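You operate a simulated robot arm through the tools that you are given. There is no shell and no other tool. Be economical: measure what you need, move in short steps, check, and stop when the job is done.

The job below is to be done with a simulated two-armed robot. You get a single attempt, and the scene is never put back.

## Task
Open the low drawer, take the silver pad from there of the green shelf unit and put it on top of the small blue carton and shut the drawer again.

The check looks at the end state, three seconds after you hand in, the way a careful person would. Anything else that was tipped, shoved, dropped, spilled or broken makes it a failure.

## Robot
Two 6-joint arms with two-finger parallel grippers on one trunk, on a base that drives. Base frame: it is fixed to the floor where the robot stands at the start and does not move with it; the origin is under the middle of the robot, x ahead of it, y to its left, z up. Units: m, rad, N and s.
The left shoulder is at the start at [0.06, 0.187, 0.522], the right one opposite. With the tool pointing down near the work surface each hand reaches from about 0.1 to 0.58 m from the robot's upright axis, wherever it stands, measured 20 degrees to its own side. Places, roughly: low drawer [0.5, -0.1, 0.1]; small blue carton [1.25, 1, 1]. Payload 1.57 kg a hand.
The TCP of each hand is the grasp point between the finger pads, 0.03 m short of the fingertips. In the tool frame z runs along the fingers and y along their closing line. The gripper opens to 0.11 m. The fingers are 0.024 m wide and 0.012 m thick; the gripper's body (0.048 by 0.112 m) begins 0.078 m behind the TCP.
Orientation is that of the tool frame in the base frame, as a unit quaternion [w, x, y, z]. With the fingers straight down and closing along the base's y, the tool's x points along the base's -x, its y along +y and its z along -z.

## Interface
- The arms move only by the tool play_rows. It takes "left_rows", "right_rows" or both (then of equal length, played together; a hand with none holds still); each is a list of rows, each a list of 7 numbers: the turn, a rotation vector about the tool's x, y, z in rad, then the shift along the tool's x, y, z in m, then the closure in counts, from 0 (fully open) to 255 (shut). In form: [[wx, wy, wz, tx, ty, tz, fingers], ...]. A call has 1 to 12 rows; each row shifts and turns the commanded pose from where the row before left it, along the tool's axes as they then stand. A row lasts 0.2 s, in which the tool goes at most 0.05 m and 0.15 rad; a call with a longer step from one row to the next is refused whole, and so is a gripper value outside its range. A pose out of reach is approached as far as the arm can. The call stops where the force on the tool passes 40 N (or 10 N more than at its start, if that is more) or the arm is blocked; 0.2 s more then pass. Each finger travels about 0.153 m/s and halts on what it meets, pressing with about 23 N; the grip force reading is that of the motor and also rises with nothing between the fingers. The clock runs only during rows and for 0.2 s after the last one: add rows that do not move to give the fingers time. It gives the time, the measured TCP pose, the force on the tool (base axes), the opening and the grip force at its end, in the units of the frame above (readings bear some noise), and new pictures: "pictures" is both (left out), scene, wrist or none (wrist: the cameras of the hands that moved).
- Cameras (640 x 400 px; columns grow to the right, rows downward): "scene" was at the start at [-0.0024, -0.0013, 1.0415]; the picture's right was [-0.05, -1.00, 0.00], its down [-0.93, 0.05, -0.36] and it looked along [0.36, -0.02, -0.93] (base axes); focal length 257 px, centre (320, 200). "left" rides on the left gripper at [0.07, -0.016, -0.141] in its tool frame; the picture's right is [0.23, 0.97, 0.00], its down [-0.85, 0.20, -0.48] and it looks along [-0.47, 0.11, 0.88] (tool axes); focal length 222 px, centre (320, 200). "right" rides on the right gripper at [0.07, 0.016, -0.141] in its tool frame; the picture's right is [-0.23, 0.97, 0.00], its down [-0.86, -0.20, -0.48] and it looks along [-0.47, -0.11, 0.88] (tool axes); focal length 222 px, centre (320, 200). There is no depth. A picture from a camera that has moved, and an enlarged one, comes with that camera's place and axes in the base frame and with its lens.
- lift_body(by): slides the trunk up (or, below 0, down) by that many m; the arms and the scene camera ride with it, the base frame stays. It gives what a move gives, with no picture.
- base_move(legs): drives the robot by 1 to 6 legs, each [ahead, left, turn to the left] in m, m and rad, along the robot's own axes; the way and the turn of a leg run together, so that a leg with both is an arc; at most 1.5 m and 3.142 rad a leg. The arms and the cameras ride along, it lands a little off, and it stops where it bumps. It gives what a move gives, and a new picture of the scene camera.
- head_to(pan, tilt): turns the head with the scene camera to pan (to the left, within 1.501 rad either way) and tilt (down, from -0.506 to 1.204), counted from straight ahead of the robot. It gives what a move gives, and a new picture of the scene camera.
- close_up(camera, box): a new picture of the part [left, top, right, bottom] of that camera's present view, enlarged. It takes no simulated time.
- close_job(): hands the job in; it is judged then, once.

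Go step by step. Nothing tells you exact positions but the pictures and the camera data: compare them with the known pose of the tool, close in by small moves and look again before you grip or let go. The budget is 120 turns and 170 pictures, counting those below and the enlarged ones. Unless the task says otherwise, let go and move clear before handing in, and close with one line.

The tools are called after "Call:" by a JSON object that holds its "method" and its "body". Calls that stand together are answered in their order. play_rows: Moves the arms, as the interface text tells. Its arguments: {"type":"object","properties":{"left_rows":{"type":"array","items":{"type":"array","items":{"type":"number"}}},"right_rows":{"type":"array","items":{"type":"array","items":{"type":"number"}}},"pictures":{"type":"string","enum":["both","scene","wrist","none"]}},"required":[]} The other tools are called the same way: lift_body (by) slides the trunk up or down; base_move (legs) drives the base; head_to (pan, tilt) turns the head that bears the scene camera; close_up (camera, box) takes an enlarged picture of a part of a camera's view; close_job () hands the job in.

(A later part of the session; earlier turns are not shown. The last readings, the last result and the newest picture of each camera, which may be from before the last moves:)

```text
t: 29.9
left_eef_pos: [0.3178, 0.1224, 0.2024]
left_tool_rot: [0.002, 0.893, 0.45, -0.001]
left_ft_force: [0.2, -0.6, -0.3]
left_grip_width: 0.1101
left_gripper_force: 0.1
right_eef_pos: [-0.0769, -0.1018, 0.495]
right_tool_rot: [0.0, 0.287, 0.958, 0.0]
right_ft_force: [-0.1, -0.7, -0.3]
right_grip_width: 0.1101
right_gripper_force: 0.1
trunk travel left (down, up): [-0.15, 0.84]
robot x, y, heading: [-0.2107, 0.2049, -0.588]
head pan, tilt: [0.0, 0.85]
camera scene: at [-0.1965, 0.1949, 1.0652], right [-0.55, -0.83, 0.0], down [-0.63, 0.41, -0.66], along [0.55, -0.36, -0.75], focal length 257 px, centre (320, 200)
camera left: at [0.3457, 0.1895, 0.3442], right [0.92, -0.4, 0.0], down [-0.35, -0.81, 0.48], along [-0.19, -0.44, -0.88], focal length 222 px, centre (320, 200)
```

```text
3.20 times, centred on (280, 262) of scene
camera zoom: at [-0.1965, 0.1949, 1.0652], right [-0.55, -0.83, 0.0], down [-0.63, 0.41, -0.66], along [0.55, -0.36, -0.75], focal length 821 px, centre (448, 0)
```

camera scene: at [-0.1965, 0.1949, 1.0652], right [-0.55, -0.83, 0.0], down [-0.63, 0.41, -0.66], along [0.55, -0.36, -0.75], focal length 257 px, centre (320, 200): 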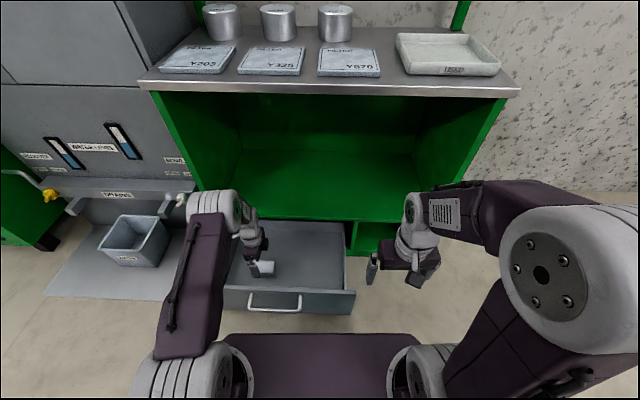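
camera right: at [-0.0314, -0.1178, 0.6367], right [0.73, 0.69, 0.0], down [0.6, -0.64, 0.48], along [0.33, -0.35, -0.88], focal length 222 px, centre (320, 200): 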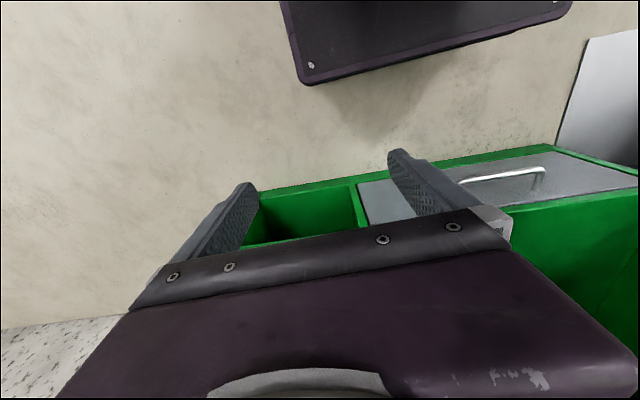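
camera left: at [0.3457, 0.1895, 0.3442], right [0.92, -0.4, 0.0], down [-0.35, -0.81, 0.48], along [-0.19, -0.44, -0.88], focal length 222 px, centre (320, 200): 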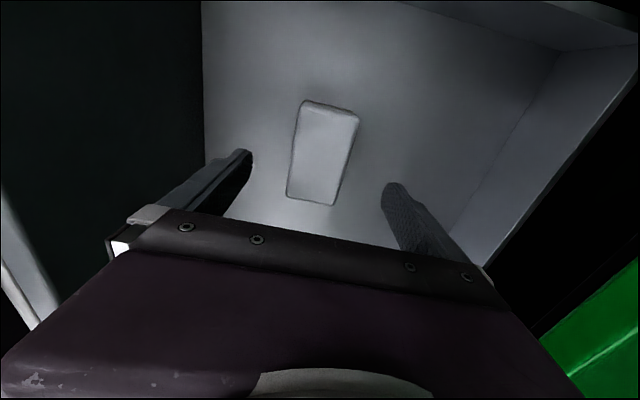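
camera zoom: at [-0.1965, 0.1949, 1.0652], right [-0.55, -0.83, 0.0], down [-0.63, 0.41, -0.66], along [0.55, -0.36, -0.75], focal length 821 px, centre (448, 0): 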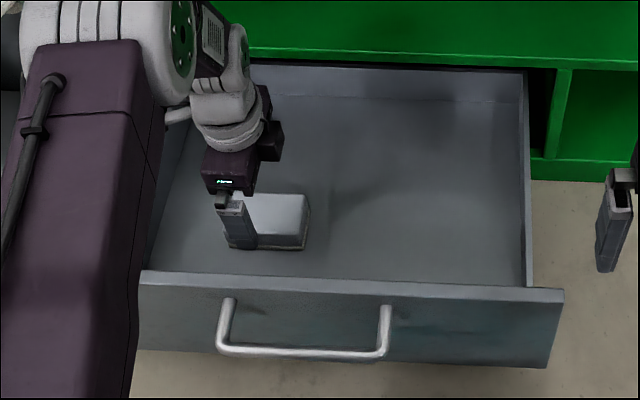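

Pad corners agree between both cameras: centre [0.3195, 0.126]. I make a small shift, go down the last 0.07 m and close.

Call:
{"method": "play_rows", "body": {"left_rows": [[0, 0, 0, 0.004, 0, 0.025, 0], [0, 0, 0, 0, 0, 0.025, 0], [0, 0, 0, 0, 0, 0.021, 0], [0, 0, 0, 0, 0, 0, 0], [0, 0, 0, 0, 0, 0, 130], [0, 0, 0, 0, 0, 0, 200], [0, 0, 0, 0, 0, 0, 200], [0, 0, 0, 0, 0, 0, 200]], "pictures": "both"}}

```text
t: 31.7
left_eef_pos: [0.3216, 0.1261, 0.136]
left_tool_rot: [0.0, 0.893, 0.45, -0.001]
left_ft_force: [-0.1, -0.2, 0.1]
left_grip_width: 0.0557
left_gripper_force: 22.9
right_eef_pos: [-0.0778, -0.1003, 0.4934]
right_tool_rot: [-0.001, 0.287, 0.958, 0.001]
right_ft_force: [0.4, 0.3, 0.2]
right_grip_width: 0.1097
right_gripper_force: 0.0
trunk travel left (down, up): [-0.15, 0.84]
robot x, y, heading: [-0.2166, 0.2041, -0.586]
head pan, tilt: [0.0, 0.85]
camera scene: at [-0.1965, 0.1949, 1.0652], right [-0.55, -0.83, 0.0], down [-0.63, 0.41, -0.66], along [0.55, -0.36, -0.75], focal length 257 px, centre (320, 200)
camera left: at [0.3497, 0.1926, 0.2781], right [0.92, -0.4, 0.0], down [-0.35, -0.81, 0.48], along [-0.19, -0.44, -0.88], focal length 222 px, centre (320, 200)
```

scene: 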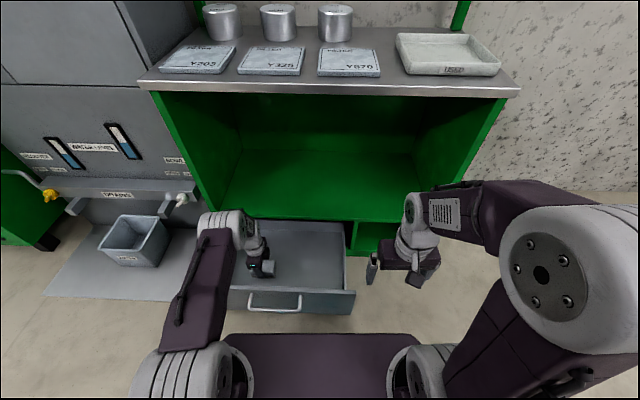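
left: 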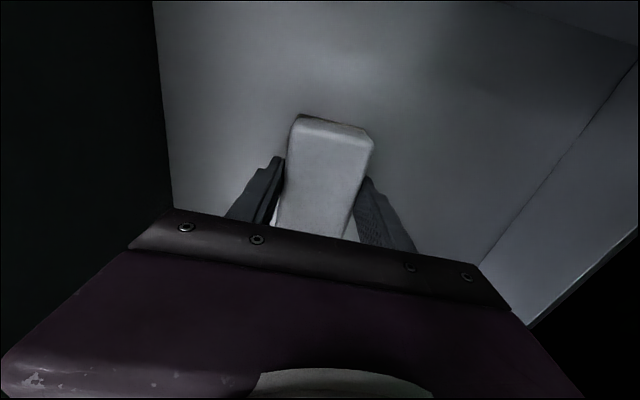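

Gripped at 0.056 m width. I lift the pad straight up out of the drawer.

Call:
{"method": "play_rows", "body": {"left_rows": [[0, 0, 0, 0, 0, -0.015, 225], [0, 0, 0, 0, 0, -0.03, 225], [0, 0, 0, 0, 0, -0.04, 225], [0, 0, 0, 0, 0, -0.04, 225], [0, 0, 0, 0, 0, -0.04, 225], [0, 0, 0, 0, 0, -0.04, 225], [0, 0, 0, 0, 0, -0.045, 225], [0, 0, 0, 0, 0, -0.02, 225], [0, 0, 0, 0, 0, 0, 225]], "pictures": "both"}}

```text
t: 33.7
left_eef_pos: [0.318, 0.1276, 0.4079]
left_tool_rot: [0.0, 0.893, 0.451, -0.001]
left_ft_force: [0.1, 0.1, -2.0]
left_grip_width: 0.0554
left_gripper_force: 23.2
right_eef_pos: [-0.0773, -0.0996, 0.4952]
right_tool_rot: [-0.001, 0.287, 0.958, 0.0]
right_ft_force: [-0.1, -0.5, 0.7]
right_grip_width: 0.1098
right_gripper_force: 0.2
trunk travel left (down, up): [-0.15, 0.84]
robot x, y, heading: [-0.2109, 0.2045, -0.586]
head pan, tilt: [0.0, 0.85]
camera scene: at [-0.1966, 0.1949, 1.0652], right [-0.55, -0.83, 0.0], down [-0.63, 0.41, -0.66], along [0.55, -0.36, -0.75], focal length 257 px, centre (320, 200)
camera left: at [0.3484, 0.1939, 0.5482], right [0.92, -0.4, 0.0], down [-0.35, -0.81, 0.48], along [-0.19, -0.44, -0.88], focal length 222 px, centre (320, 200)
```

scene: 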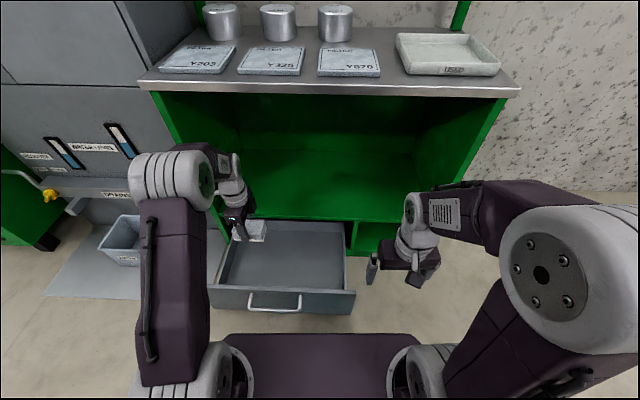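
left: 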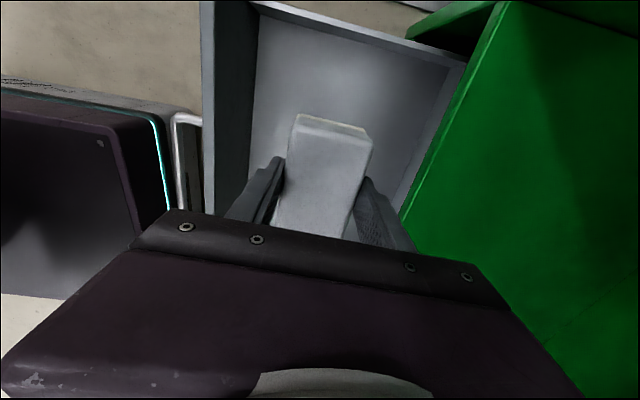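

The pad is held. Now I pull the left hand back and up clear of the unit, keeping the pad level.

Call:
{"method": "play_rows", "body": {"left_rows": [[0, 0, 0, 0.0, -0.035, -0.01, 225], [0, 0, 0, 0.0, -0.035, -0.02, 225], [0, 0, 0, 0.01, -0.035, -0.02, 225], [0, 0, 0, 0.02, -0.035, -0.02, 225], [0, 0, 0, 0.025, -0.035, -0.02, 225], [0, 0, 0, 0.025, -0.03, -0.02, 225], [0, 0, 0, 0.02, 0, -0.03, 225], [0, 0, 0, 0, 0, 0, 225]], "right_rows": [[0, 0, 0, 0, 0, 0, 255], [0, 0, 0, 0, 0, 0, 255], [0, 0, 0, 0, 0, 0, 255], [0, 0, 0, 0, 0, 0, 255], [0, 0, 0, 0, 0, 0, 255], [0, 0, 0, 0, 0, 0, 255], [0, 0, 0, 0, 0, 0, 255], [0, 0, 0, 0, 0, 0, 255]], "pictures": "scene"}}

```text
t: 35.5
left_eef_pos: [0.2179, 0.3323, 0.5457]
left_tool_rot: [0.0, 0.893, 0.451, -0.001]
left_ft_force: [-0.2, -0.4, -1.0]
left_grip_width: 0.0555
left_gripper_force: 23.1
right_eef_pos: [-0.0788, -0.0996, 0.4935]
right_tool_rot: [-0.001, 0.288, 0.958, 0.0]
right_ft_force: [0.4, -0.8, 0.2]
right_grip_width: 0.0003
right_gripper_force: 20.6
trunk travel left (down, up): [-0.15, 0.84]
robot x, y, heading: [-0.2109, 0.203, -0.578]
head pan, tilt: [0.0, 0.85]
camera scene: at [-0.1966, 0.195, 1.0652], right [-0.55, -0.83, 0.0], down [-0.63, 0.41, -0.66], along [0.55, -0.36, -0.75], focal length 257 px, centre (320, 200)
```

scene: 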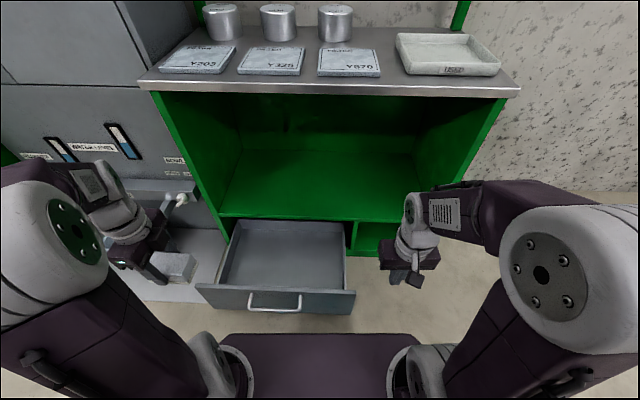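

Both are clear. I draw the left hand a bit nearer and bring the closed right fist in front of the drawer's face, right of the handle.

Call:
{"method": "play_rows", "body": {"right_rows": [[0, 0, 0, 0, 0.04, 0, 255], [0, 0, 0, 0, 0.04, 0, 255], [0, 0, 0, 0, 0.04, 0, 255], [0, 0, 0, 0, 0.03, 0.02, 255], [0, 0, 0, 0, 0, 0.045, 255], [0, 0, 0, 0, 0, 0.045, 255], [0, 0, 0, 0, 0, 0.045, 255], [0, 0, 0, 0, 0, 0.045, 255], [0, 0, 0, 0, 0, 0.04, 255], [0, 0, 0, 0, 0, 0.024, 255], [0, 0, 0, 0, 0, 0, 255]], "left_rows": [[0, 0, 0, 0, -0.02, 0, 225], [0, 0, 0, 0, -0.02, 0, 225], [0, 0, 0, 0, -0.02, 0, 225], [0, 0, 0, 0, 0, 0, 225], [0, 0, 0, 0, 0, 0, 225], [0, 0, 0, 0, 0, 0, 225], [0, 0, 0, 0, 0, 0, 225], [0, 0, 0, 0, 0, 0, 225], [0, 0, 0, 0, 0, 0, 225], [0, 0, 0, 0, 0, 0, 225], [0, 0, 0, 0, 0, 0, 225]], "pictures": "both"}}

```text
t: 37.9
left_eef_pos: [0.1668, 0.3668, 0.5471]
left_tool_rot: [0.0, 0.893, 0.45, -0.001]
left_ft_force: [-1.2, 0.3, -1.6]
left_grip_width: 0.0554
left_gripper_force: 22.5
right_eef_pos: [0.0046, 0.0276, 0.2291]
right_tool_rot: [0.0, 0.288, 0.958, -0.001]
right_ft_force: [-0.2, 0.9, -0.2]
right_grip_width: 0.0
right_gripper_force: 20.9
trunk travel left (down, up): [-0.15, 0.84]
robot x, y, heading: [-0.216, 0.2032, -0.581]
head pan, tilt: [0.0, 0.85]
camera scene: at [-0.1966, 0.195, 1.0652], right [-0.55, -0.83, 0.0], down [-0.63, 0.41, -0.66], along [0.55, -0.36, -0.75], focal length 257 px, centre (320, 200)
camera right: at [-0.0447, 0.0808, 0.3716], right [0.73, 0.69, 0.0], down [0.6, -0.64, 0.48], along [0.33, -0.35, -0.88], focal length 222 px, centre (320, 200)
camera left: at [0.1957, 0.433, 0.6873], right [0.92, -0.4, 0.0], down [-0.35, -0.81, 0.48], along [-0.19, -0.44, -0.88], focal length 222 px, centre (320, 200)
```

scene: 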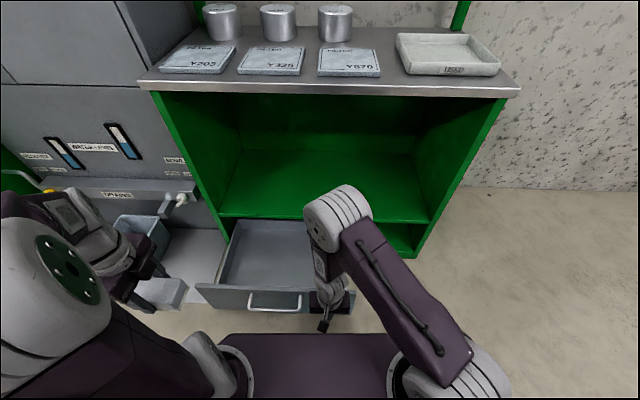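
right: 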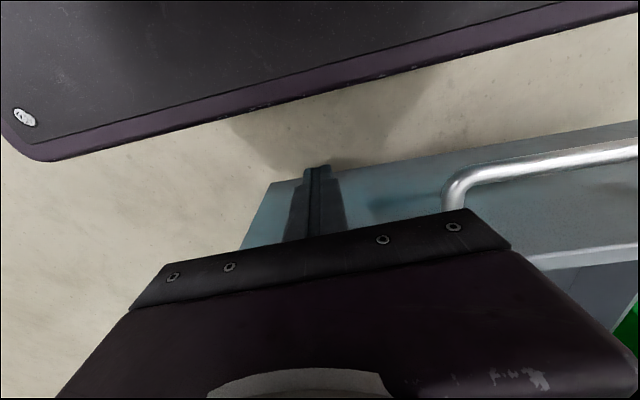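
left: 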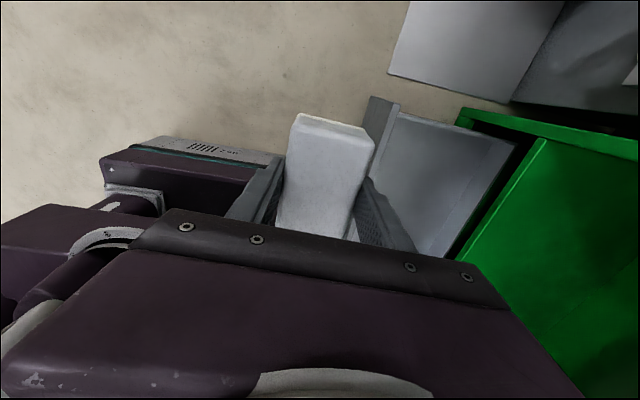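

The fist stands right in front of the drawer face, between the handle and its right end. I push it in along the tool's -x.

Call:
{"method": "play_rows", "body": {"right_rows": [[0, 0, 0, -0.02, 0, 0, 255], [0, 0, 0, -0.02, 0, 0, 255], [0, 0, 0, -0.02, 0, 0, 255], [0, 0, 0, -0.02, 0, 0, 255], [0, 0, 0, -0.02, -0.001, 0, 255], [0, 0, 0, -0.02, -0.001, 0, 255], [0, 0, 0, -0.02, -0.001, 0, 255], [0, 0, 0, -0.02, -0.001, 0, 255], [0, 0, 0, -0.02, -0.001, 0, 255], [0, 0, 0, -0.02, -0.001, 0, 255], [0, 0, 0, 0, 0, 0, 255]], "pictures": "both"}}

```text
t: 40.3
left_eef_pos: [0.1667, 0.3648, 0.5453]
left_tool_rot: [0.001, 0.893, 0.45, 0.0]
left_ft_force: [-0.3, 0.5, -1.3]
left_grip_width: 0.0555
left_gripper_force: 22.6
right_eef_pos: [0.1674, -0.0892, 0.2292]
right_tool_rot: [-0.001, 0.287, 0.958, 0.0]
right_ft_force: [-0.5, 0.3, 0.8]
right_grip_width: 0.0
right_gripper_force: 21.4
trunk travel left (down, up): [-0.15, 0.84]
robot x, y, heading: [-0.212, 0.2026, -0.579]
head pan, tilt: [0.0, 0.85]
camera scene: at [-0.1965, 0.195, 1.0652], right [-0.55, -0.83, 0.0], down [-0.63, 0.41, -0.66], along [0.55, -0.36, -0.75], focal length 257 px, centre (320, 200)
camera right: at [0.1189, -0.0369, 0.3719], right [0.73, 0.69, 0.0], down [0.6, -0.64, 0.48], along [0.33, -0.35, -0.88], focal length 222 px, centre (320, 200)
```

scene: 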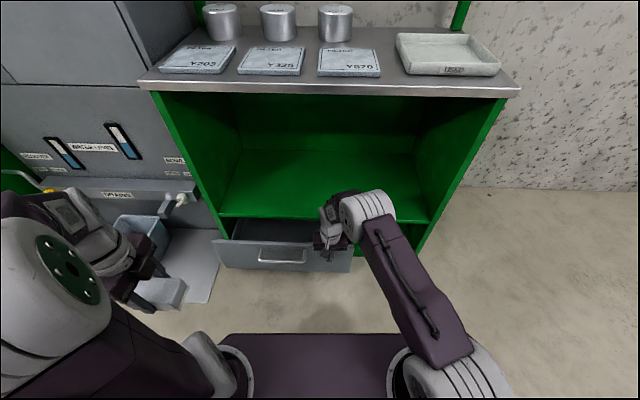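
right: 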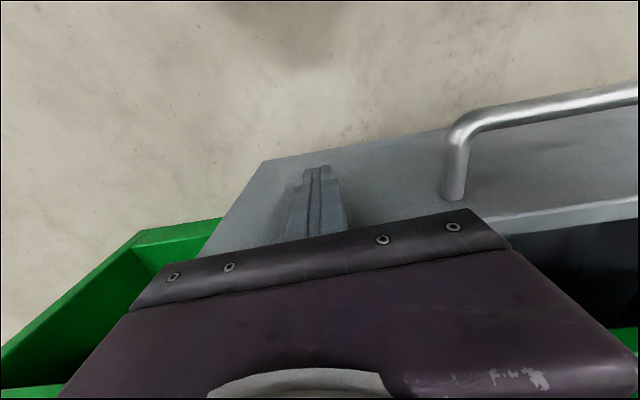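

The drawer follows easily, with about 0.12 m left. I push the rest with the base and then the arm.

Call:
{"method": "base_move", "body": {"legs": [[0.07, 0, 0]]}}

Call:
{"method": "play_rows", "body": {"right_rows": [[0, 0, 0, -0.015, 0, 0, 255], [0, 0, 0, -0.015, 0, 0, 255], [0, 0, 0, -0.01, 0, 0, 255], [0, 0, 0, -0.01, 0, 0, 255], [0, 0, 0, -0.01, 0, 0, 255], [0, 0, 0, -0.01, 0, 0, 255], [0, 0, 0, 0, 0, 0, 255]], "pictures": "both"}}

```text
t: 41.3
left_eef_pos: [0.2264, 0.3255, 0.5464]
left_tool_rot: [0.0, 0.893, 0.45, -0.001]
left_ft_force: [0.0, 0.0, -2.1]
left_grip_width: 0.0557
left_gripper_force: 23.3
right_eef_pos: [0.2277, -0.1285, 0.2308]
right_tool_rot: [0.0, 0.288, 0.958, 0.0]
right_ft_force: [-0.7, 0.5, 0.0]
right_grip_width: 0.0
right_gripper_force: 20.8
trunk travel left (down, up): [-0.15, 0.84]
robot x, y, heading: [-0.155, 0.1634, -0.579]
head pan, tilt: [0.0, 0.85]
camera scene: at [-0.1374, 0.1559, 1.0652], right [-0.55, -0.83, 0.0], down [-0.63, 0.41, -0.66], along [0.55, -0.36, -0.75], focal length 257 px, centre (320, 200)
```

scene: 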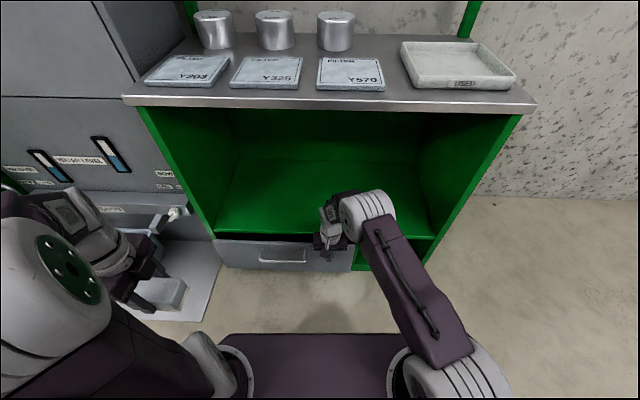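

```text
t: 42.4
left_eef_pos: [0.2257, 0.3264, 0.5455]
left_tool_rot: [0.0, 0.893, 0.449, -0.001]
left_ft_force: [-0.4, 0.3, -2.2]
left_grip_width: 0.0555
left_gripper_force: 22.4
right_eef_pos: [0.2633, -0.1529, 0.2286]
right_tool_rot: [-0.012, 0.289, 0.957, 0.001]
right_ft_force: [-7.1, 5.2, 1.9]
right_grip_width: 0.0002
right_gripper_force: 21.2
trunk travel left (down, up): [-0.15, 0.84]
robot x, y, heading: [-0.153, 0.1668, -0.586]
head pan, tilt: [0.0, 0.85]
stopped in row 5 (right hand): the force on the tool passed its limit (the readings are from after the stop); the commanded pose is now the measured one
camera scene: at [-0.1381, 0.1565, 1.0653], right [-0.55, -0.83, 0.0], down [-0.63, 0.41, -0.66], along [0.55, -0.36, -0.75], focal length 257 px, centre (320, 200)
camera right: at [0.2164, -0.102, 0.3718], right [0.73, 0.69, -0.01], down [0.61, -0.64, 0.46], along [0.31, -0.34, -0.89], focal length 222 px, centre (320, 200)
```

scene: 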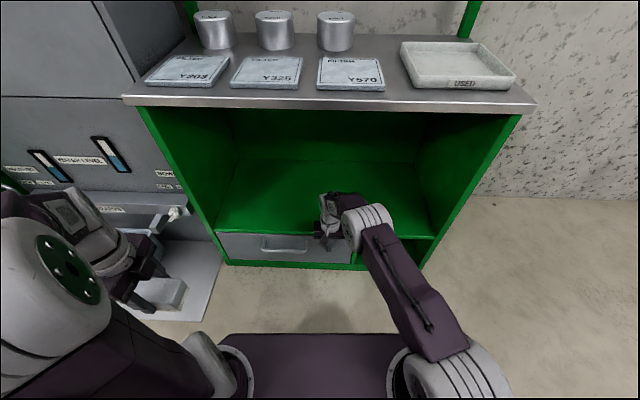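
right: 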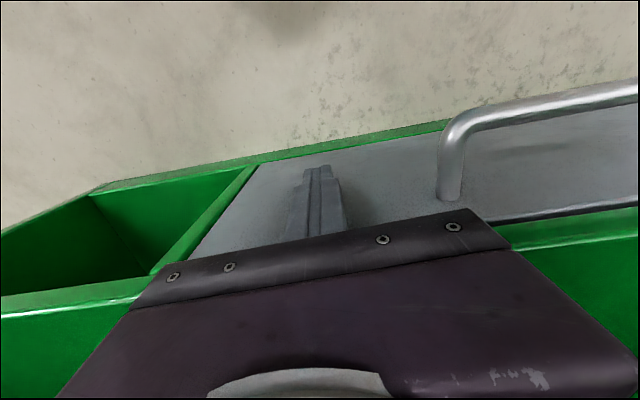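

The drawer met its stop and looks flush. I back the right hand off and check the drawer closely.

Call:
{"method": "play_rows", "body": {"right_rows": [[0, 0, 0, 0.03, 0, 0, 255], [0, 0, 0, 0.04, 0, 0, 255], [0, 0, 0, 0.04, 0, -0.01, 255], [0, 0, 0, 0.04, 0, -0.02, 255], [0, 0, 0, 0.03, 0, -0.03, 255], [0, 0, 0, 0, -0.02, -0.04, 255], [0, 0, 0, 0, -0.025, -0.04, 255], [0, 0, 0, 0, -0.025, -0.04, 255], [0, 0, 0, 0, -0.025, -0.04, 255], [0, 0, 0, 0, -0.025, -0.04, 255], [0, 0, 0, 0, -0.03, 0, 255]], "pictures": "scene"}}

Call:
{"method": "close_up", "body": {"camera": "scene", "box": [180, 190, 380, 315]}}

```text
t: 44.8
left_eef_pos: [0.2252, 0.3255, 0.5462]
left_tool_rot: [0.0, 0.893, 0.449, -0.001]
left_ft_force: [0.8, 1.0, -1.2]
left_grip_width: 0.0555
left_gripper_force: 23.0
right_eef_pos: [0.0328, -0.1828, 0.4918]
right_tool_rot: [-0.01, 0.288, 0.957, 0.001]
right_ft_force: [0.8, 0.2, 0.6]
right_grip_width: 0.0001
right_gripper_force: 21.1
trunk travel left (down, up): [-0.15, 0.84]
robot x, y, heading: [-0.1551, 0.1687, -0.588]
head pan, tilt: [0.0, 0.85]
camera scene: at [-0.1379, 0.1562, 1.0652], right [-0.55, -0.83, 0.0], down [-0.63, 0.41, -0.66], along [0.55, -0.36, -0.75], focal length 257 px, centre (320, 200)
```

scene: 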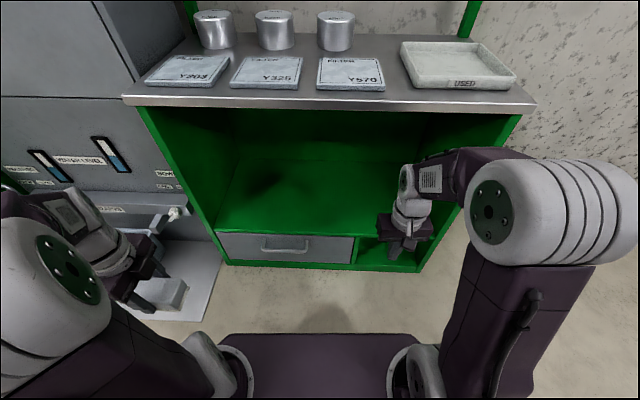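

```text
3.20 times, centred on (280, 252) of scene
camera zoom: at [-0.1379, 0.1562, 1.0652], right [-0.55, -0.83, 0.0], down [-0.63, 0.41, -0.66], along [0.55, -0.36, -0.75], focal length 821 px, centre (448, 32)
```

zoom: 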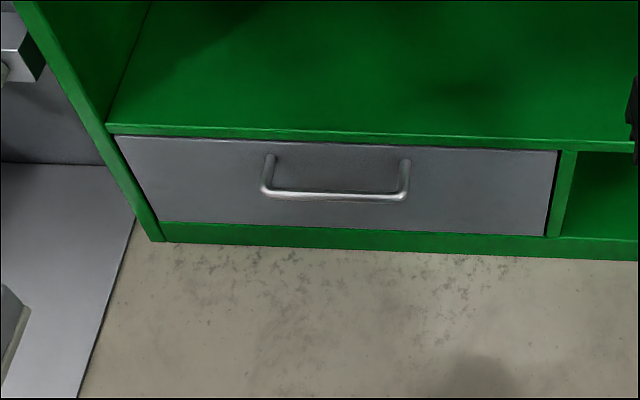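

The drawer is fully shut and flush. Now I back away from the unit, then drive left toward the green machine with the blue carton.

Call:
{"method": "base_move", "body": {"legs": [[-0.25, 0, 0]]}}

Call:
{"method": "head_to", "body": {"pan": 1.0, "tilt": 0.45}}

```text
t: 46.6
left_eef_pos: [0.0238, 0.4611, 0.5462]
left_tool_rot: [0.0, 0.896, 0.445, -0.001]
left_ft_force: [-0.1, -0.1, -0.5]
left_grip_width: 0.0553
left_gripper_force: 23.0
right_eef_pos: [-0.1738, -0.0481, 0.4906]
right_tool_rot: [-0.01, 0.294, 0.956, 0.002]
right_ft_force: [0.2, 0.0, -0.5]
right_grip_width: 0.0002
right_gripper_force: 21.2
trunk travel left (down, up): [-0.15, 0.84]
robot x, y, heading: [-0.3613, 0.2998, -0.594]
head pan, tilt: [0.0, 0.85]
camera scene: at [-0.3419, 0.2925, 1.0652], right [-0.56, -0.83, 0.0], down [-0.62, 0.42, -0.66], along [0.55, -0.37, -0.75], focal length 257 px, centre (320, 200)
```

scene: 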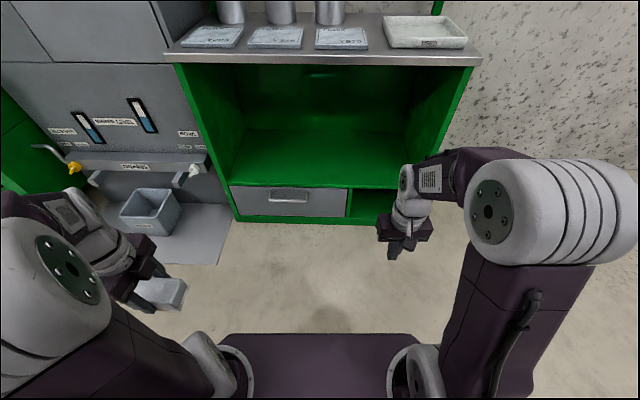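

```text
t: 47.9
left_eef_pos: [0.0233, 0.4588, 0.5469]
left_tool_rot: [0.0, 0.895, 0.445, -0.001]
left_ft_force: [-0.2, -0.4, -0.6]
left_grip_width: 0.0554
left_gripper_force: 22.7
right_eef_pos: [-0.1734, -0.0476, 0.4907]
right_tool_rot: [-0.009, 0.293, 0.956, 0.002]
right_ft_force: [1.3, 0.5, 0.1]
right_grip_width: 0.0
right_gripper_force: 21.4
trunk travel left (down, up): [-0.15, 0.84]
robot x, y, heading: [-0.3605, 0.3019, -0.595]
head pan, tilt: [1.0, 0.45]
camera scene: at [-0.3221, 0.3725, 1.0996], right [0.39, -0.92, 0.0], down [-0.4, -0.17, -0.9], along [0.83, 0.35, -0.44], focal length 257 px, centre (320, 200)
```

scene: 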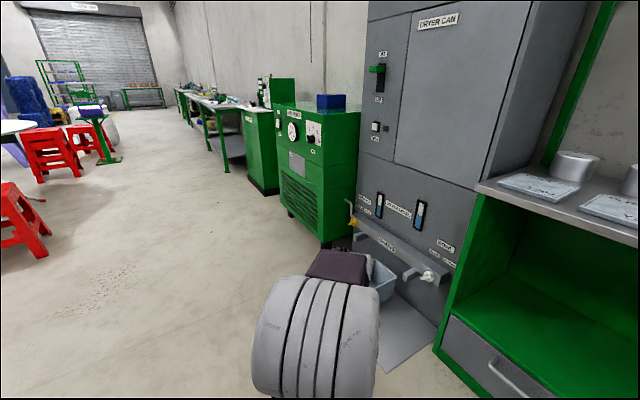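

The way along the machines is clear. I drive left 1.15 m, then look at the carton from there.

Call:
{"method": "base_move", "body": {"legs": [[0, 1.15, 0]]}}

Call:
{"method": "lift_body", "body": {"by": 0.6}}

Call:
{"method": "head_to", "body": {"pan": 0.1, "tilt": 0.75}}

```text
t: 53.8
left_eef_pos: [0.6663, 1.4109, 0.5459]
left_tool_rot: [0.0, 0.895, 0.446, -0.001]
left_ft_force: [-0.4, 0.3, -1.2]
left_grip_width: 0.0552
left_gripper_force: 22.8
right_eef_pos: [0.4694, 0.9042, 0.4921]
right_tool_rot: [-0.01, 0.294, 0.956, 0.0]
right_ft_force: [0.1, -0.8, -0.6]
right_grip_width: 0.0
right_gripper_force: 21.5
trunk travel left (down, up): [-0.15, 0.84]
robot x, y, heading: [0.2822, 1.2519, -0.597]
head pan, tilt: [1.0, 0.45]
camera scene: at [0.3203, 1.3241, 1.0997], right [0.4, -0.92, 0.0], down [-0.4, -0.17, -0.9], along [0.83, 0.36, -0.44], focal length 257 px, centre (320, 200)
```

scene: 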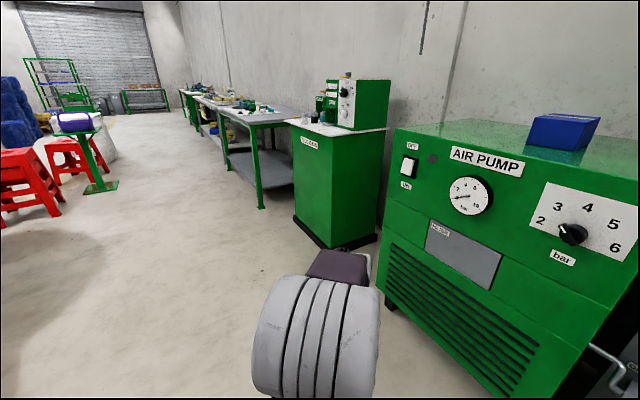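

```text
refused: 0.6 is not a number from -0.4 to 0.4
```

```text
t: 55.0
left_eef_pos: [0.6657, 1.4111, 0.5451]
left_tool_rot: [0.001, 0.896, 0.445, -0.001]
left_ft_force: [0.4, -0.4, -1.1]
left_grip_width: 0.0555
left_gripper_force: 22.8
right_eef_pos: [0.469, 0.9042, 0.4914]
right_tool_rot: [-0.009, 0.293, 0.956, 0.001]
right_ft_force: [-0.2, 0.6, 0.0]
right_grip_width: 0.0001
right_gripper_force: 21.9
trunk travel left (down, up): [-0.15, 0.84]
robot x, y, heading: [0.2853, 1.2495, -0.598]
head pan, tilt: [0.099, 0.75]
camera scene: at [0.3089, 1.2485, 1.0733], right [-0.47, -0.88, 0.0], down [-0.6, 0.32, -0.73], along [0.64, -0.35, -0.68], focal length 257 px, centre (320, 200)
```

scene: 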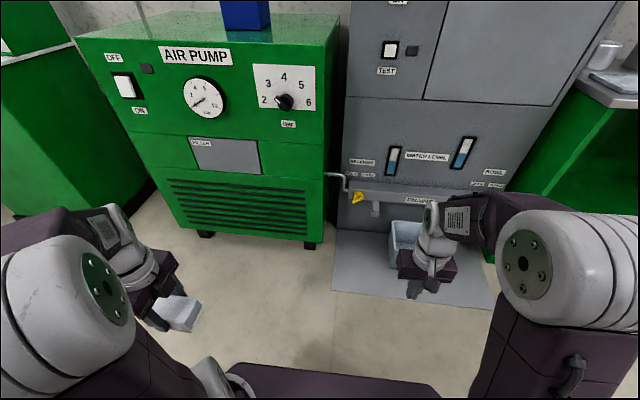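

I stand before the air pump, with the carton on its top near the right side. I raise the trunk in two steps and measure the carton.

Call:
{"method": "lift_body", "body": {"by": 0.4}}

Call:
{"method": "lift_body", "body": {"by": 0.3}}

Call:
{"method": "head_to", "body": {"pan": -0.1, "tilt": 0.75}}

```text
t: 58.8
left_eef_pos: [0.6656, 1.4112, 0.9451]
left_tool_rot: [0.0, 0.895, 0.446, 0.0]
left_ft_force: [0.4, -0.1, -1.4]
left_grip_width: 0.0553
left_gripper_force: 23.1
right_eef_pos: [0.4696, 0.9035, 0.8912]
right_tool_rot: [-0.011, 0.293, 0.956, 0.001]
right_ft_force: [-1.2, -0.1, -0.2]
right_grip_width: 0.0
right_gripper_force: 21.1
trunk travel left (down, up): [-0.55, 0.44]
robot x, y, heading: [0.2787, 1.2521, -0.59]
head pan, tilt: [0.099, 0.75]
```

```text
t: 61.8
left_eef_pos: [0.6657, 1.4113, 1.2455]
left_tool_rot: [0.0, 0.895, 0.446, -0.001]
left_ft_force: [-0.1, 0.5, -1.0]
left_grip_width: 0.0557
left_gripper_force: 23.2
right_eef_pos: [0.4686, 0.9037, 1.1914]
right_tool_rot: [-0.01, 0.293, 0.956, 0.001]
right_ft_force: [0.8, -0.2, 0.5]
right_grip_width: 0.0003
right_gripper_force: 21.1
trunk travel left (down, up): [-0.85, 0.14]
robot x, y, heading: [0.2851, 1.2527, -0.595]
head pan, tilt: [0.099, 0.75]
```

```text
t: 62.5
left_eef_pos: [0.6663, 1.41, 1.2459]
left_tool_rot: [0.001, 0.895, 0.445, -0.001]
left_ft_force: [0.2, 0.2, -1.5]
left_grip_width: 0.0554
left_gripper_force: 23.4
right_eef_pos: [0.4685, 0.9041, 1.1912]
right_tool_rot: [-0.01, 0.293, 0.956, 0.0]
right_ft_force: [0.5, 0.8, 0.4]
right_grip_width: 0.0
right_gripper_force: 20.8
trunk travel left (down, up): [-0.85, 0.14]
robot x, y, heading: [0.2866, 1.2514, -0.593]
head pan, tilt: [-0.099, 0.75]
camera scene: at [0.2998, 1.2348, 1.7732], right [-0.64, -0.77, 0.0], down [-0.53, 0.44, -0.73], along [0.56, -0.47, -0.68], focal length 257 px, centre (320, 200)
```

scene: 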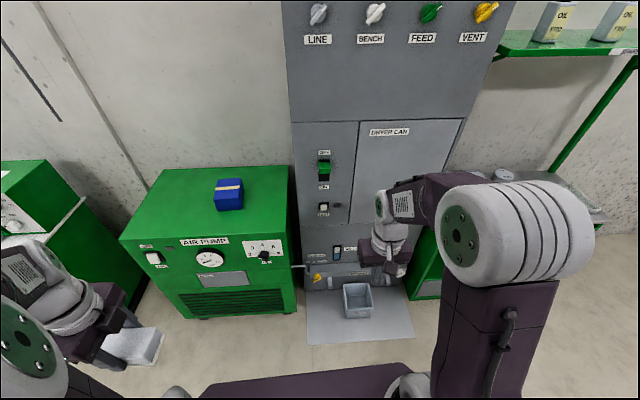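

Call:
{"method": "close_up", "body": {"camera": "scene", "box": [110, 150, 310, 275]}}

Call:
{"method": "close_up", "body": {"camera": "scene", "box": [200, 165, 264, 205]}}

```text
3.20 times, centred on (210, 212) of scene
camera zoom: at [0.2998, 1.2348, 1.7732], right [-0.64, -0.77, 0.0], down [-0.53, 0.44, -0.73], along [0.56, -0.47, -0.68], focal length 821 px, centre (672, 160)
```

zoom: 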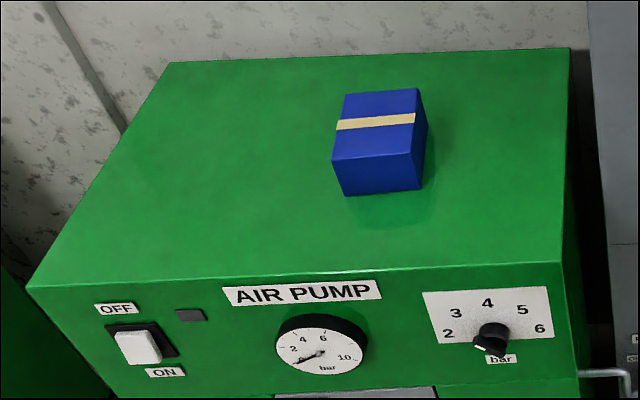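

```text
10.00 times, centred on (232, 185) of scene
camera zoom: at [0.2998, 1.2348, 1.7732], right [-0.64, -0.77, 0.0], down [-0.53, 0.44, -0.73], along [0.56, -0.47, -0.68], focal length 2567 px, centre (1200, 350)
```

zoom: 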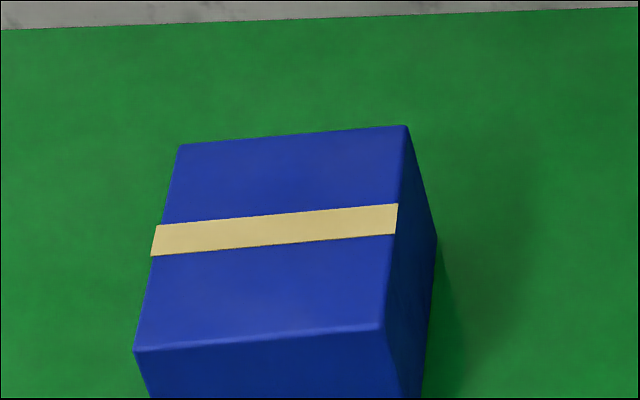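

The carton's top is near z 0.993, about 0.11 x 0.147 m, centred at [1.281, 0.977]. Before driving closer I pull the right hand back, away from the cabinet's levers.

Call:
{"method": "play_rows", "body": {"right_rows": [[0, 0, 0, 0.04, 0, 0, 255], [0, 0, 0, 0.04, 0, 0, 255], [0, 0, 0, 0.04, 0, 0, 255], [0, 0, 0, 0.04, 0, 0, 255], [0, 0, 0, 0.03, 0, 0, 255], [0, 0, 0, 0, 0, 0, 255]], "pictures": "scene"}}

```text
t: 63.9
left_eef_pos: [0.6666, 1.4106, 1.246]
left_tool_rot: [0.001, 0.895, 0.446, -0.001]
left_ft_force: [0.1, -0.6, -1.4]
left_grip_width: 0.0555
left_gripper_force: 23.3
right_eef_pos: [0.3587, 0.9781, 1.2296]
right_tool_rot: [-0.011, 0.293, 0.956, 0.002]
right_ft_force: [0.5, -0.5, -0.1]
right_grip_width: 0.0
right_gripper_force: 21.4
right hand out of reach, approached as far as the arm can: row 3, 4, 5
trunk travel left (down, up): [-0.85, 0.14]
robot x, y, heading: [0.2863, 1.255, -0.591]
head pan, tilt: [-0.099, 0.75]
camera scene: at [0.3007, 1.2343, 1.7732], right [-0.64, -0.77, 0.0], down [-0.53, 0.44, -0.73], along [0.56, -0.47, -0.68], focal length 257 px, centre (320, 200)
```

scene: 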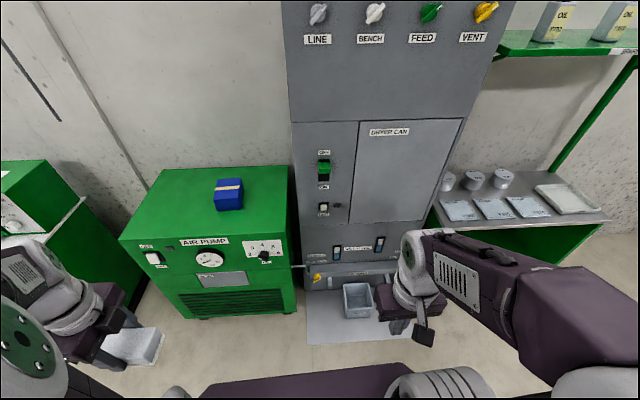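

The right hand is back far enough; the cabinet front is some 0.15 m behind the pump's. Now I drive in: left 0.16 m, then ahead 0.44 m.

Call:
{"method": "base_move", "body": {"legs": [[0, 0.16, 0], [0.44, 0, 0]]}}

Call:
{"method": "head_to", "body": {"pan": 0.2, "tilt": 0.95}}

```text
t: 67.6
left_eef_pos: [1.1138, 1.3256, 1.2463]
left_tool_rot: [-0.001, 0.896, 0.444, 0.0]
left_ft_force: [1.8, -1.0, -2.3]
left_grip_width: 0.0554
left_gripper_force: 22.8
right_eef_pos: [0.8058, 0.8908, 1.2288]
right_tool_rot: [-0.012, 0.293, 0.956, 0.003]
right_ft_force: [-2.1, -1.8, 0.4]
right_grip_width: 0.0
right_gripper_force: 21.4
trunk travel left (down, up): [-0.85, 0.14]
robot x, y, heading: [0.7309, 1.1697, -0.595]
head pan, tilt: [-0.099, 0.75]
camera scene: at [0.7478, 1.1464, 1.7733], right [-0.64, -0.77, 0.0], down [-0.52, 0.44, -0.73], along [0.56, -0.47, -0.68], focal length 257 px, centre (320, 200)
```

scene: 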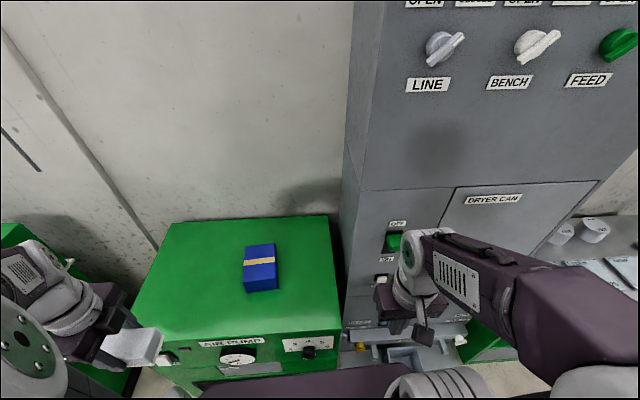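

```text
t: 68.4
left_eef_pos: [1.1137, 1.3322, 1.2447]
left_tool_rot: [0.001, 0.896, 0.445, -0.001]
left_ft_force: [0.3, -0.2, -1.2]
left_grip_width: 0.0556
left_gripper_force: 23.2
right_eef_pos: [0.8068, 0.8995, 1.2293]
right_tool_rot: [-0.012, 0.293, 0.956, 0.0]
right_ft_force: [0.1, 0.4, -0.1]
right_grip_width: 0.0
right_gripper_force: 21.2
trunk travel left (down, up): [-0.85, 0.14]
robot x, y, heading: [0.7318, 1.1737, -0.599]
head pan, tilt: [0.201, 0.949]
camera scene: at [0.7518, 1.1831, 1.7578], right [-0.38, -0.92, 0.0], down [-0.75, 0.31, -0.58], along [0.54, -0.23, -0.81], focal length 257 px, centre (320, 200)
```

scene: 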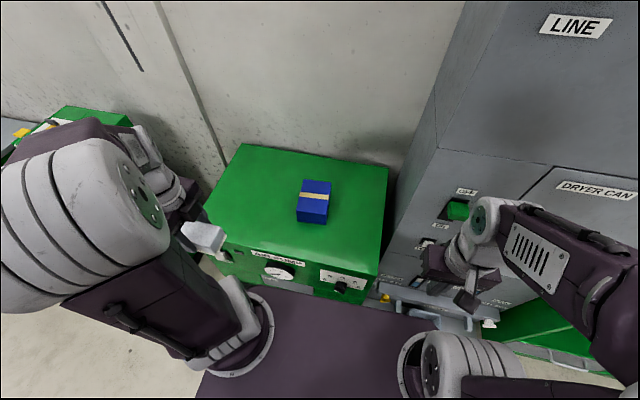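

Call:
{"method": "close_up", "body": {"camera": "scene", "box": [272, 172, 352, 222]}}

Call:
{"method": "close_up", "body": {"camera": "left", "box": [0, 0, 640, 400]}}

```text
8.00 times, centred on (312, 197) of scene
camera zoom: at [0.7518, 1.1831, 1.7578], right [-0.38, -0.92, 0.0], down [-0.75, 0.31, -0.58], along [0.54, -0.23, -0.81], focal length 2053 px, centre (384, 224)
```

zoom: 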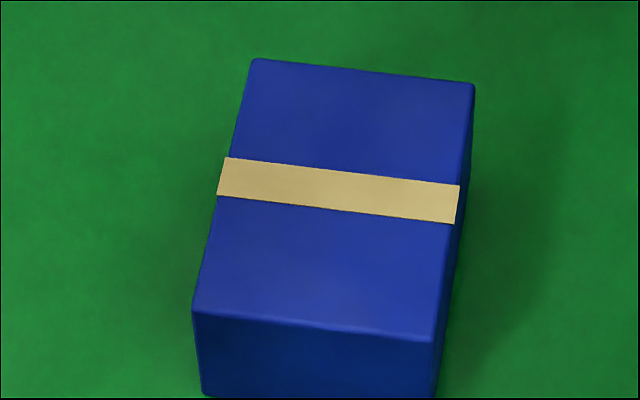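

```text
1.00 times, centred on (320, 200) of left
camera zoom: at [1.1443, 1.3996, 1.3862], right [0.91, -0.41, 0.0], down [-0.36, -0.8, 0.48], along [-0.2, -0.44, -0.88], focal length 222 px, centre (320, 200)
```

zoom: 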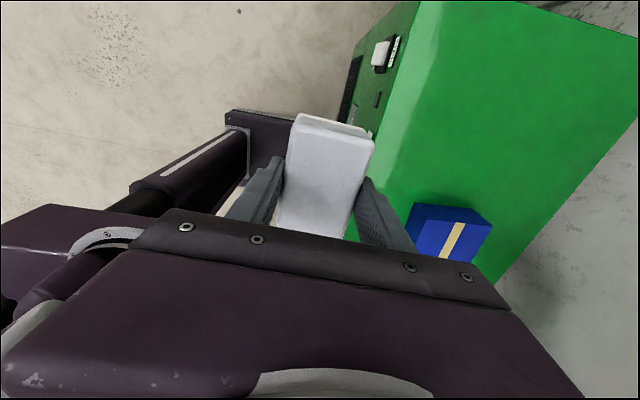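

Carton top centre confirmed at [1.284, 0.978], turned to heading -0.547. I bring the pad over it, aligned, staying high.

Call:
{"method": "play_rows", "body": {"left_rows": [[0, 0, -0.1, 0, 0, 0, 225], [0, 0, 0, -0.0214, 0.0329, 0, 225], [0, 0, 0, -0.0214, 0.0329, 0, 225], [0, 0, 0, -0.0214, 0.0329, 0, 225], [0, 0, 0, -0.0214, 0.0329, 0, 225], [0, 0, 0, -0.0214, 0.0329, 0, 225], [0, 0, 0, -0.0214, 0.0329, 0, 225], [0, 0, 0, -0.0214, 0.0329, 0, 225], [0, 0, 0, -0.0214, 0.0329, 0, 225], [0, 0, 0, -0.0214, 0.0329, 0, 225], [0, 0, 0, -0.0214, 0.0329, 0, 225], [0, 0, 0, 0, 0, 0, 225]], "pictures": "both"}}

```text
t: 71.0
left_eef_pos: [1.2791, 0.9764, 1.2466]
left_tool_rot: [-0.001, 0.872, 0.489, -0.001]
left_ft_force: [0.5, 0.5, -1.3]
left_grip_width: 0.0555
left_gripper_force: 22.5
right_eef_pos: [0.8053, 0.8983, 1.2306]
right_tool_rot: [-0.011, 0.293, 0.956, 0.0]
right_ft_force: [0.4, 0.3, 0.2]
right_grip_width: 0.0001
right_gripper_force: 21.2
trunk travel left (down, up): [-0.85, 0.14]
robot x, y, heading: [0.7298, 1.1707, -0.595]
head pan, tilt: [0.201, 0.949]
camera scene: at [0.7501, 1.1806, 1.7578], right [-0.38, -0.92, 0.0], down [-0.75, 0.31, -0.58], along [0.54, -0.22, -0.81], focal length 257 px, centre (320, 200)
camera left: at [1.3025, 1.0455, 1.3868], right [0.95, -0.31, 0.0], down [-0.27, -0.83, 0.48], along [-0.15, -0.46, -0.88], focal length 222 px, centre (320, 200)
```

scene: 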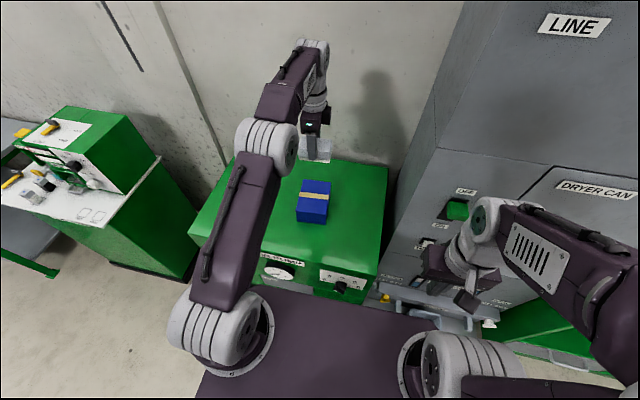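
left: 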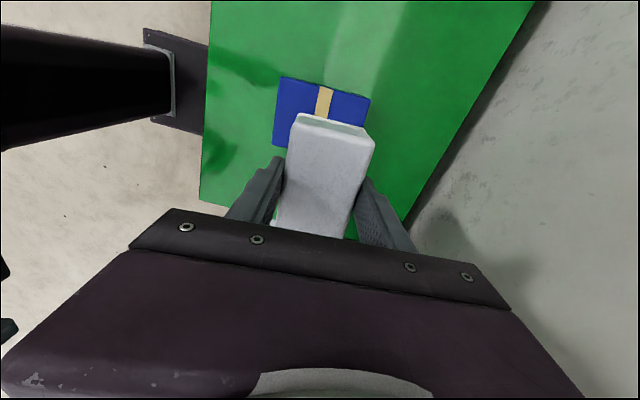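

The wrist camera confirms the carton's corners; the pad is right above. I go down to some 6 cm above it and check.

Call:
{"method": "play_rows", "body": {"left_rows": [[0, 0, 0, 0.003, 0, 0.035, 225], [0, 0, 0, 0, 0, 0.035, 225], [0, 0, 0, 0, 0, 0.035, 225], [0, 0, 0, 0, 0, 0.035, 225], [0, 0, 0, 0, 0, 0, 225]], "pictures": "both"}}

Call:
{"method": "close_up", "body": {"camera": "scene", "box": [256, 140, 384, 220]}}

```text
t: 72.2
left_eef_pos: [1.2845, 0.9751, 1.108]
left_tool_rot: [0.001, 0.872, 0.489, 0.0]
left_ft_force: [-0.6, -0.6, -1.4]
left_grip_width: 0.0554
left_gripper_force: 22.9
right_eef_pos: [0.8055, 0.8977, 1.2294]
right_tool_rot: [-0.012, 0.293, 0.956, 0.001]
right_ft_force: [-0.2, 1.2, -0.4]
right_grip_width: 0.0001
right_gripper_force: 21.3
trunk travel left (down, up): [-0.85, 0.14]
robot x, y, heading: [0.7293, 1.1707, -0.594]
head pan, tilt: [0.201, 0.949]
camera scene: at [0.7504, 1.18, 1.7578], right [-0.38, -0.92, 0.0], down [-0.75, 0.31, -0.58], along [0.54, -0.22, -0.81], focal length 257 px, centre (320, 200)
camera left: at [1.3078, 1.0459, 1.2479], right [0.95, -0.31, 0.0], down [-0.28, -0.83, 0.48], along [-0.15, -0.46, -0.88], focal length 222 px, centre (320, 200)
```

scene: 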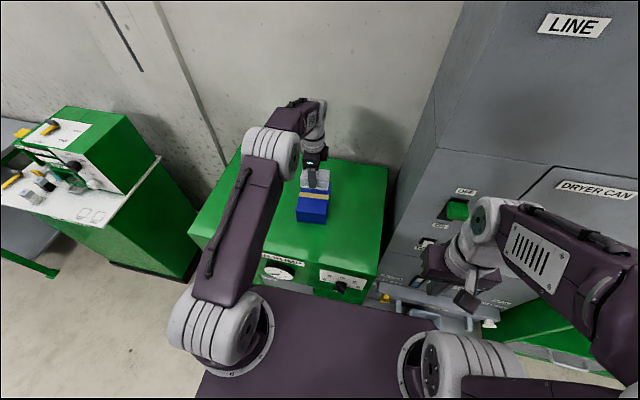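
left: 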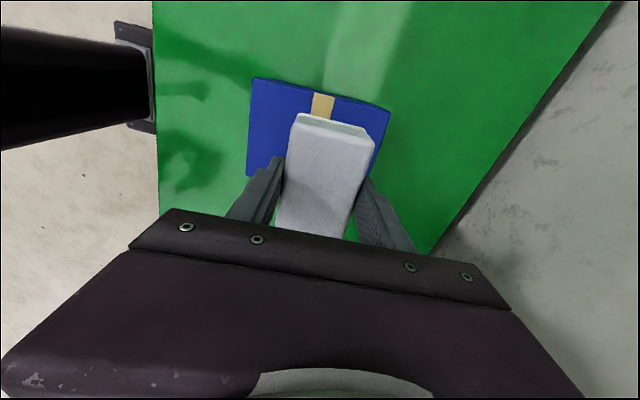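

```text
5.00 times, centred on (320, 180) of scene
camera zoom: at [0.7504, 1.18, 1.7578], right [-0.38, -0.92, 0.0], down [-0.75, 0.31, -0.58], along [0.54, -0.22, -0.81], focal length 1283 px, centre (320, 300)
```

zoom: 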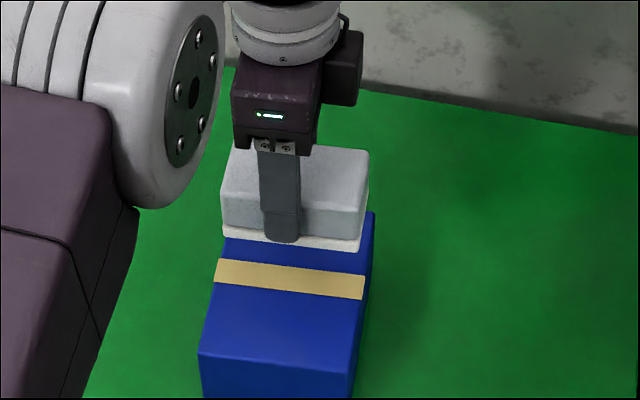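

Pad and carton line up well in both cameras. I go down to about 1 cm above the carton.

Call:
{"method": "play_rows", "body": {"left_rows": [[0, 0, 0, 0.003, 0, 0.02, 225], [0, 0, 0, 0, 0, 0.02, 225], [0, 0, 0, 0, 0, 0.018, 225], [0, 0, 0, 0, 0, 0, 225]], "pictures": "wrist"}}

Call:
{"method": "close_up", "body": {"camera": "scene", "box": [272, 160, 368, 220]}}

```text
t: 73.2
left_eef_pos: [1.2872, 0.9786, 1.0464]
left_tool_rot: [0.0, 0.872, 0.49, -0.001]
left_ft_force: [-0.1, 0.9, -0.5]
left_grip_width: 0.0557
left_gripper_force: 23.2
right_eef_pos: [0.8065, 0.8975, 1.2304]
right_tool_rot: [-0.012, 0.293, 0.956, 0.001]
right_ft_force: [0.8, 0.6, -0.1]
right_grip_width: 0.0002
right_gripper_force: 21.3
trunk travel left (down, up): [-0.85, 0.14]
robot x, y, heading: [0.7298, 1.1714, -0.599]
head pan, tilt: [0.201, 0.949]
camera left: at [1.3096, 1.0492, 1.1878], right [0.95, -0.31, 0.0], down [-0.28, -0.83, 0.48], along [-0.15, -0.46, -0.88], focal length 222 px, centre (320, 200)
```

left: 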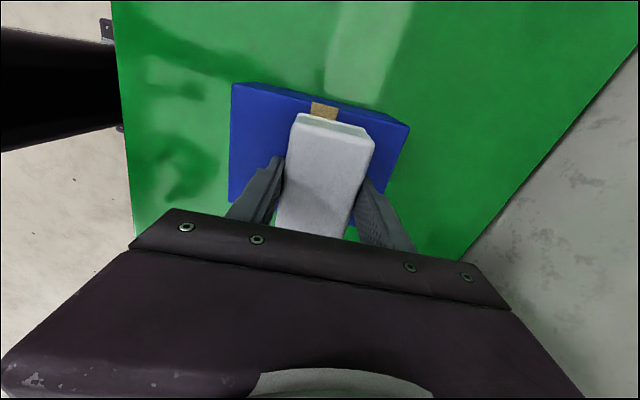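

```text
6.67 times, centred on (320, 190) of scene
camera zoom: at [0.7505, 1.1798, 1.7578], right [-0.38, -0.92, 0.0], down [-0.75, 0.31, -0.58], along [0.54, -0.22, -0.81], focal length 1711 px, centre (320, 267)
```

zoom: 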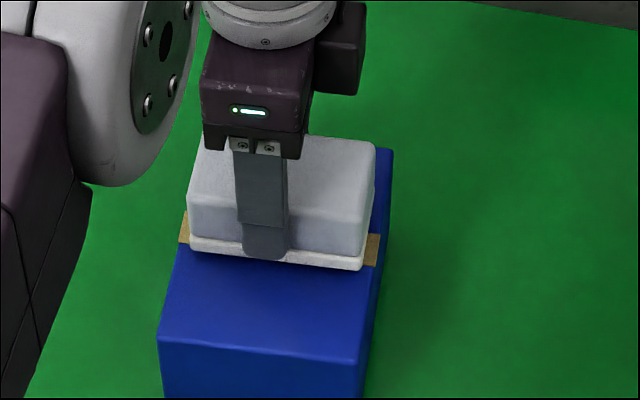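

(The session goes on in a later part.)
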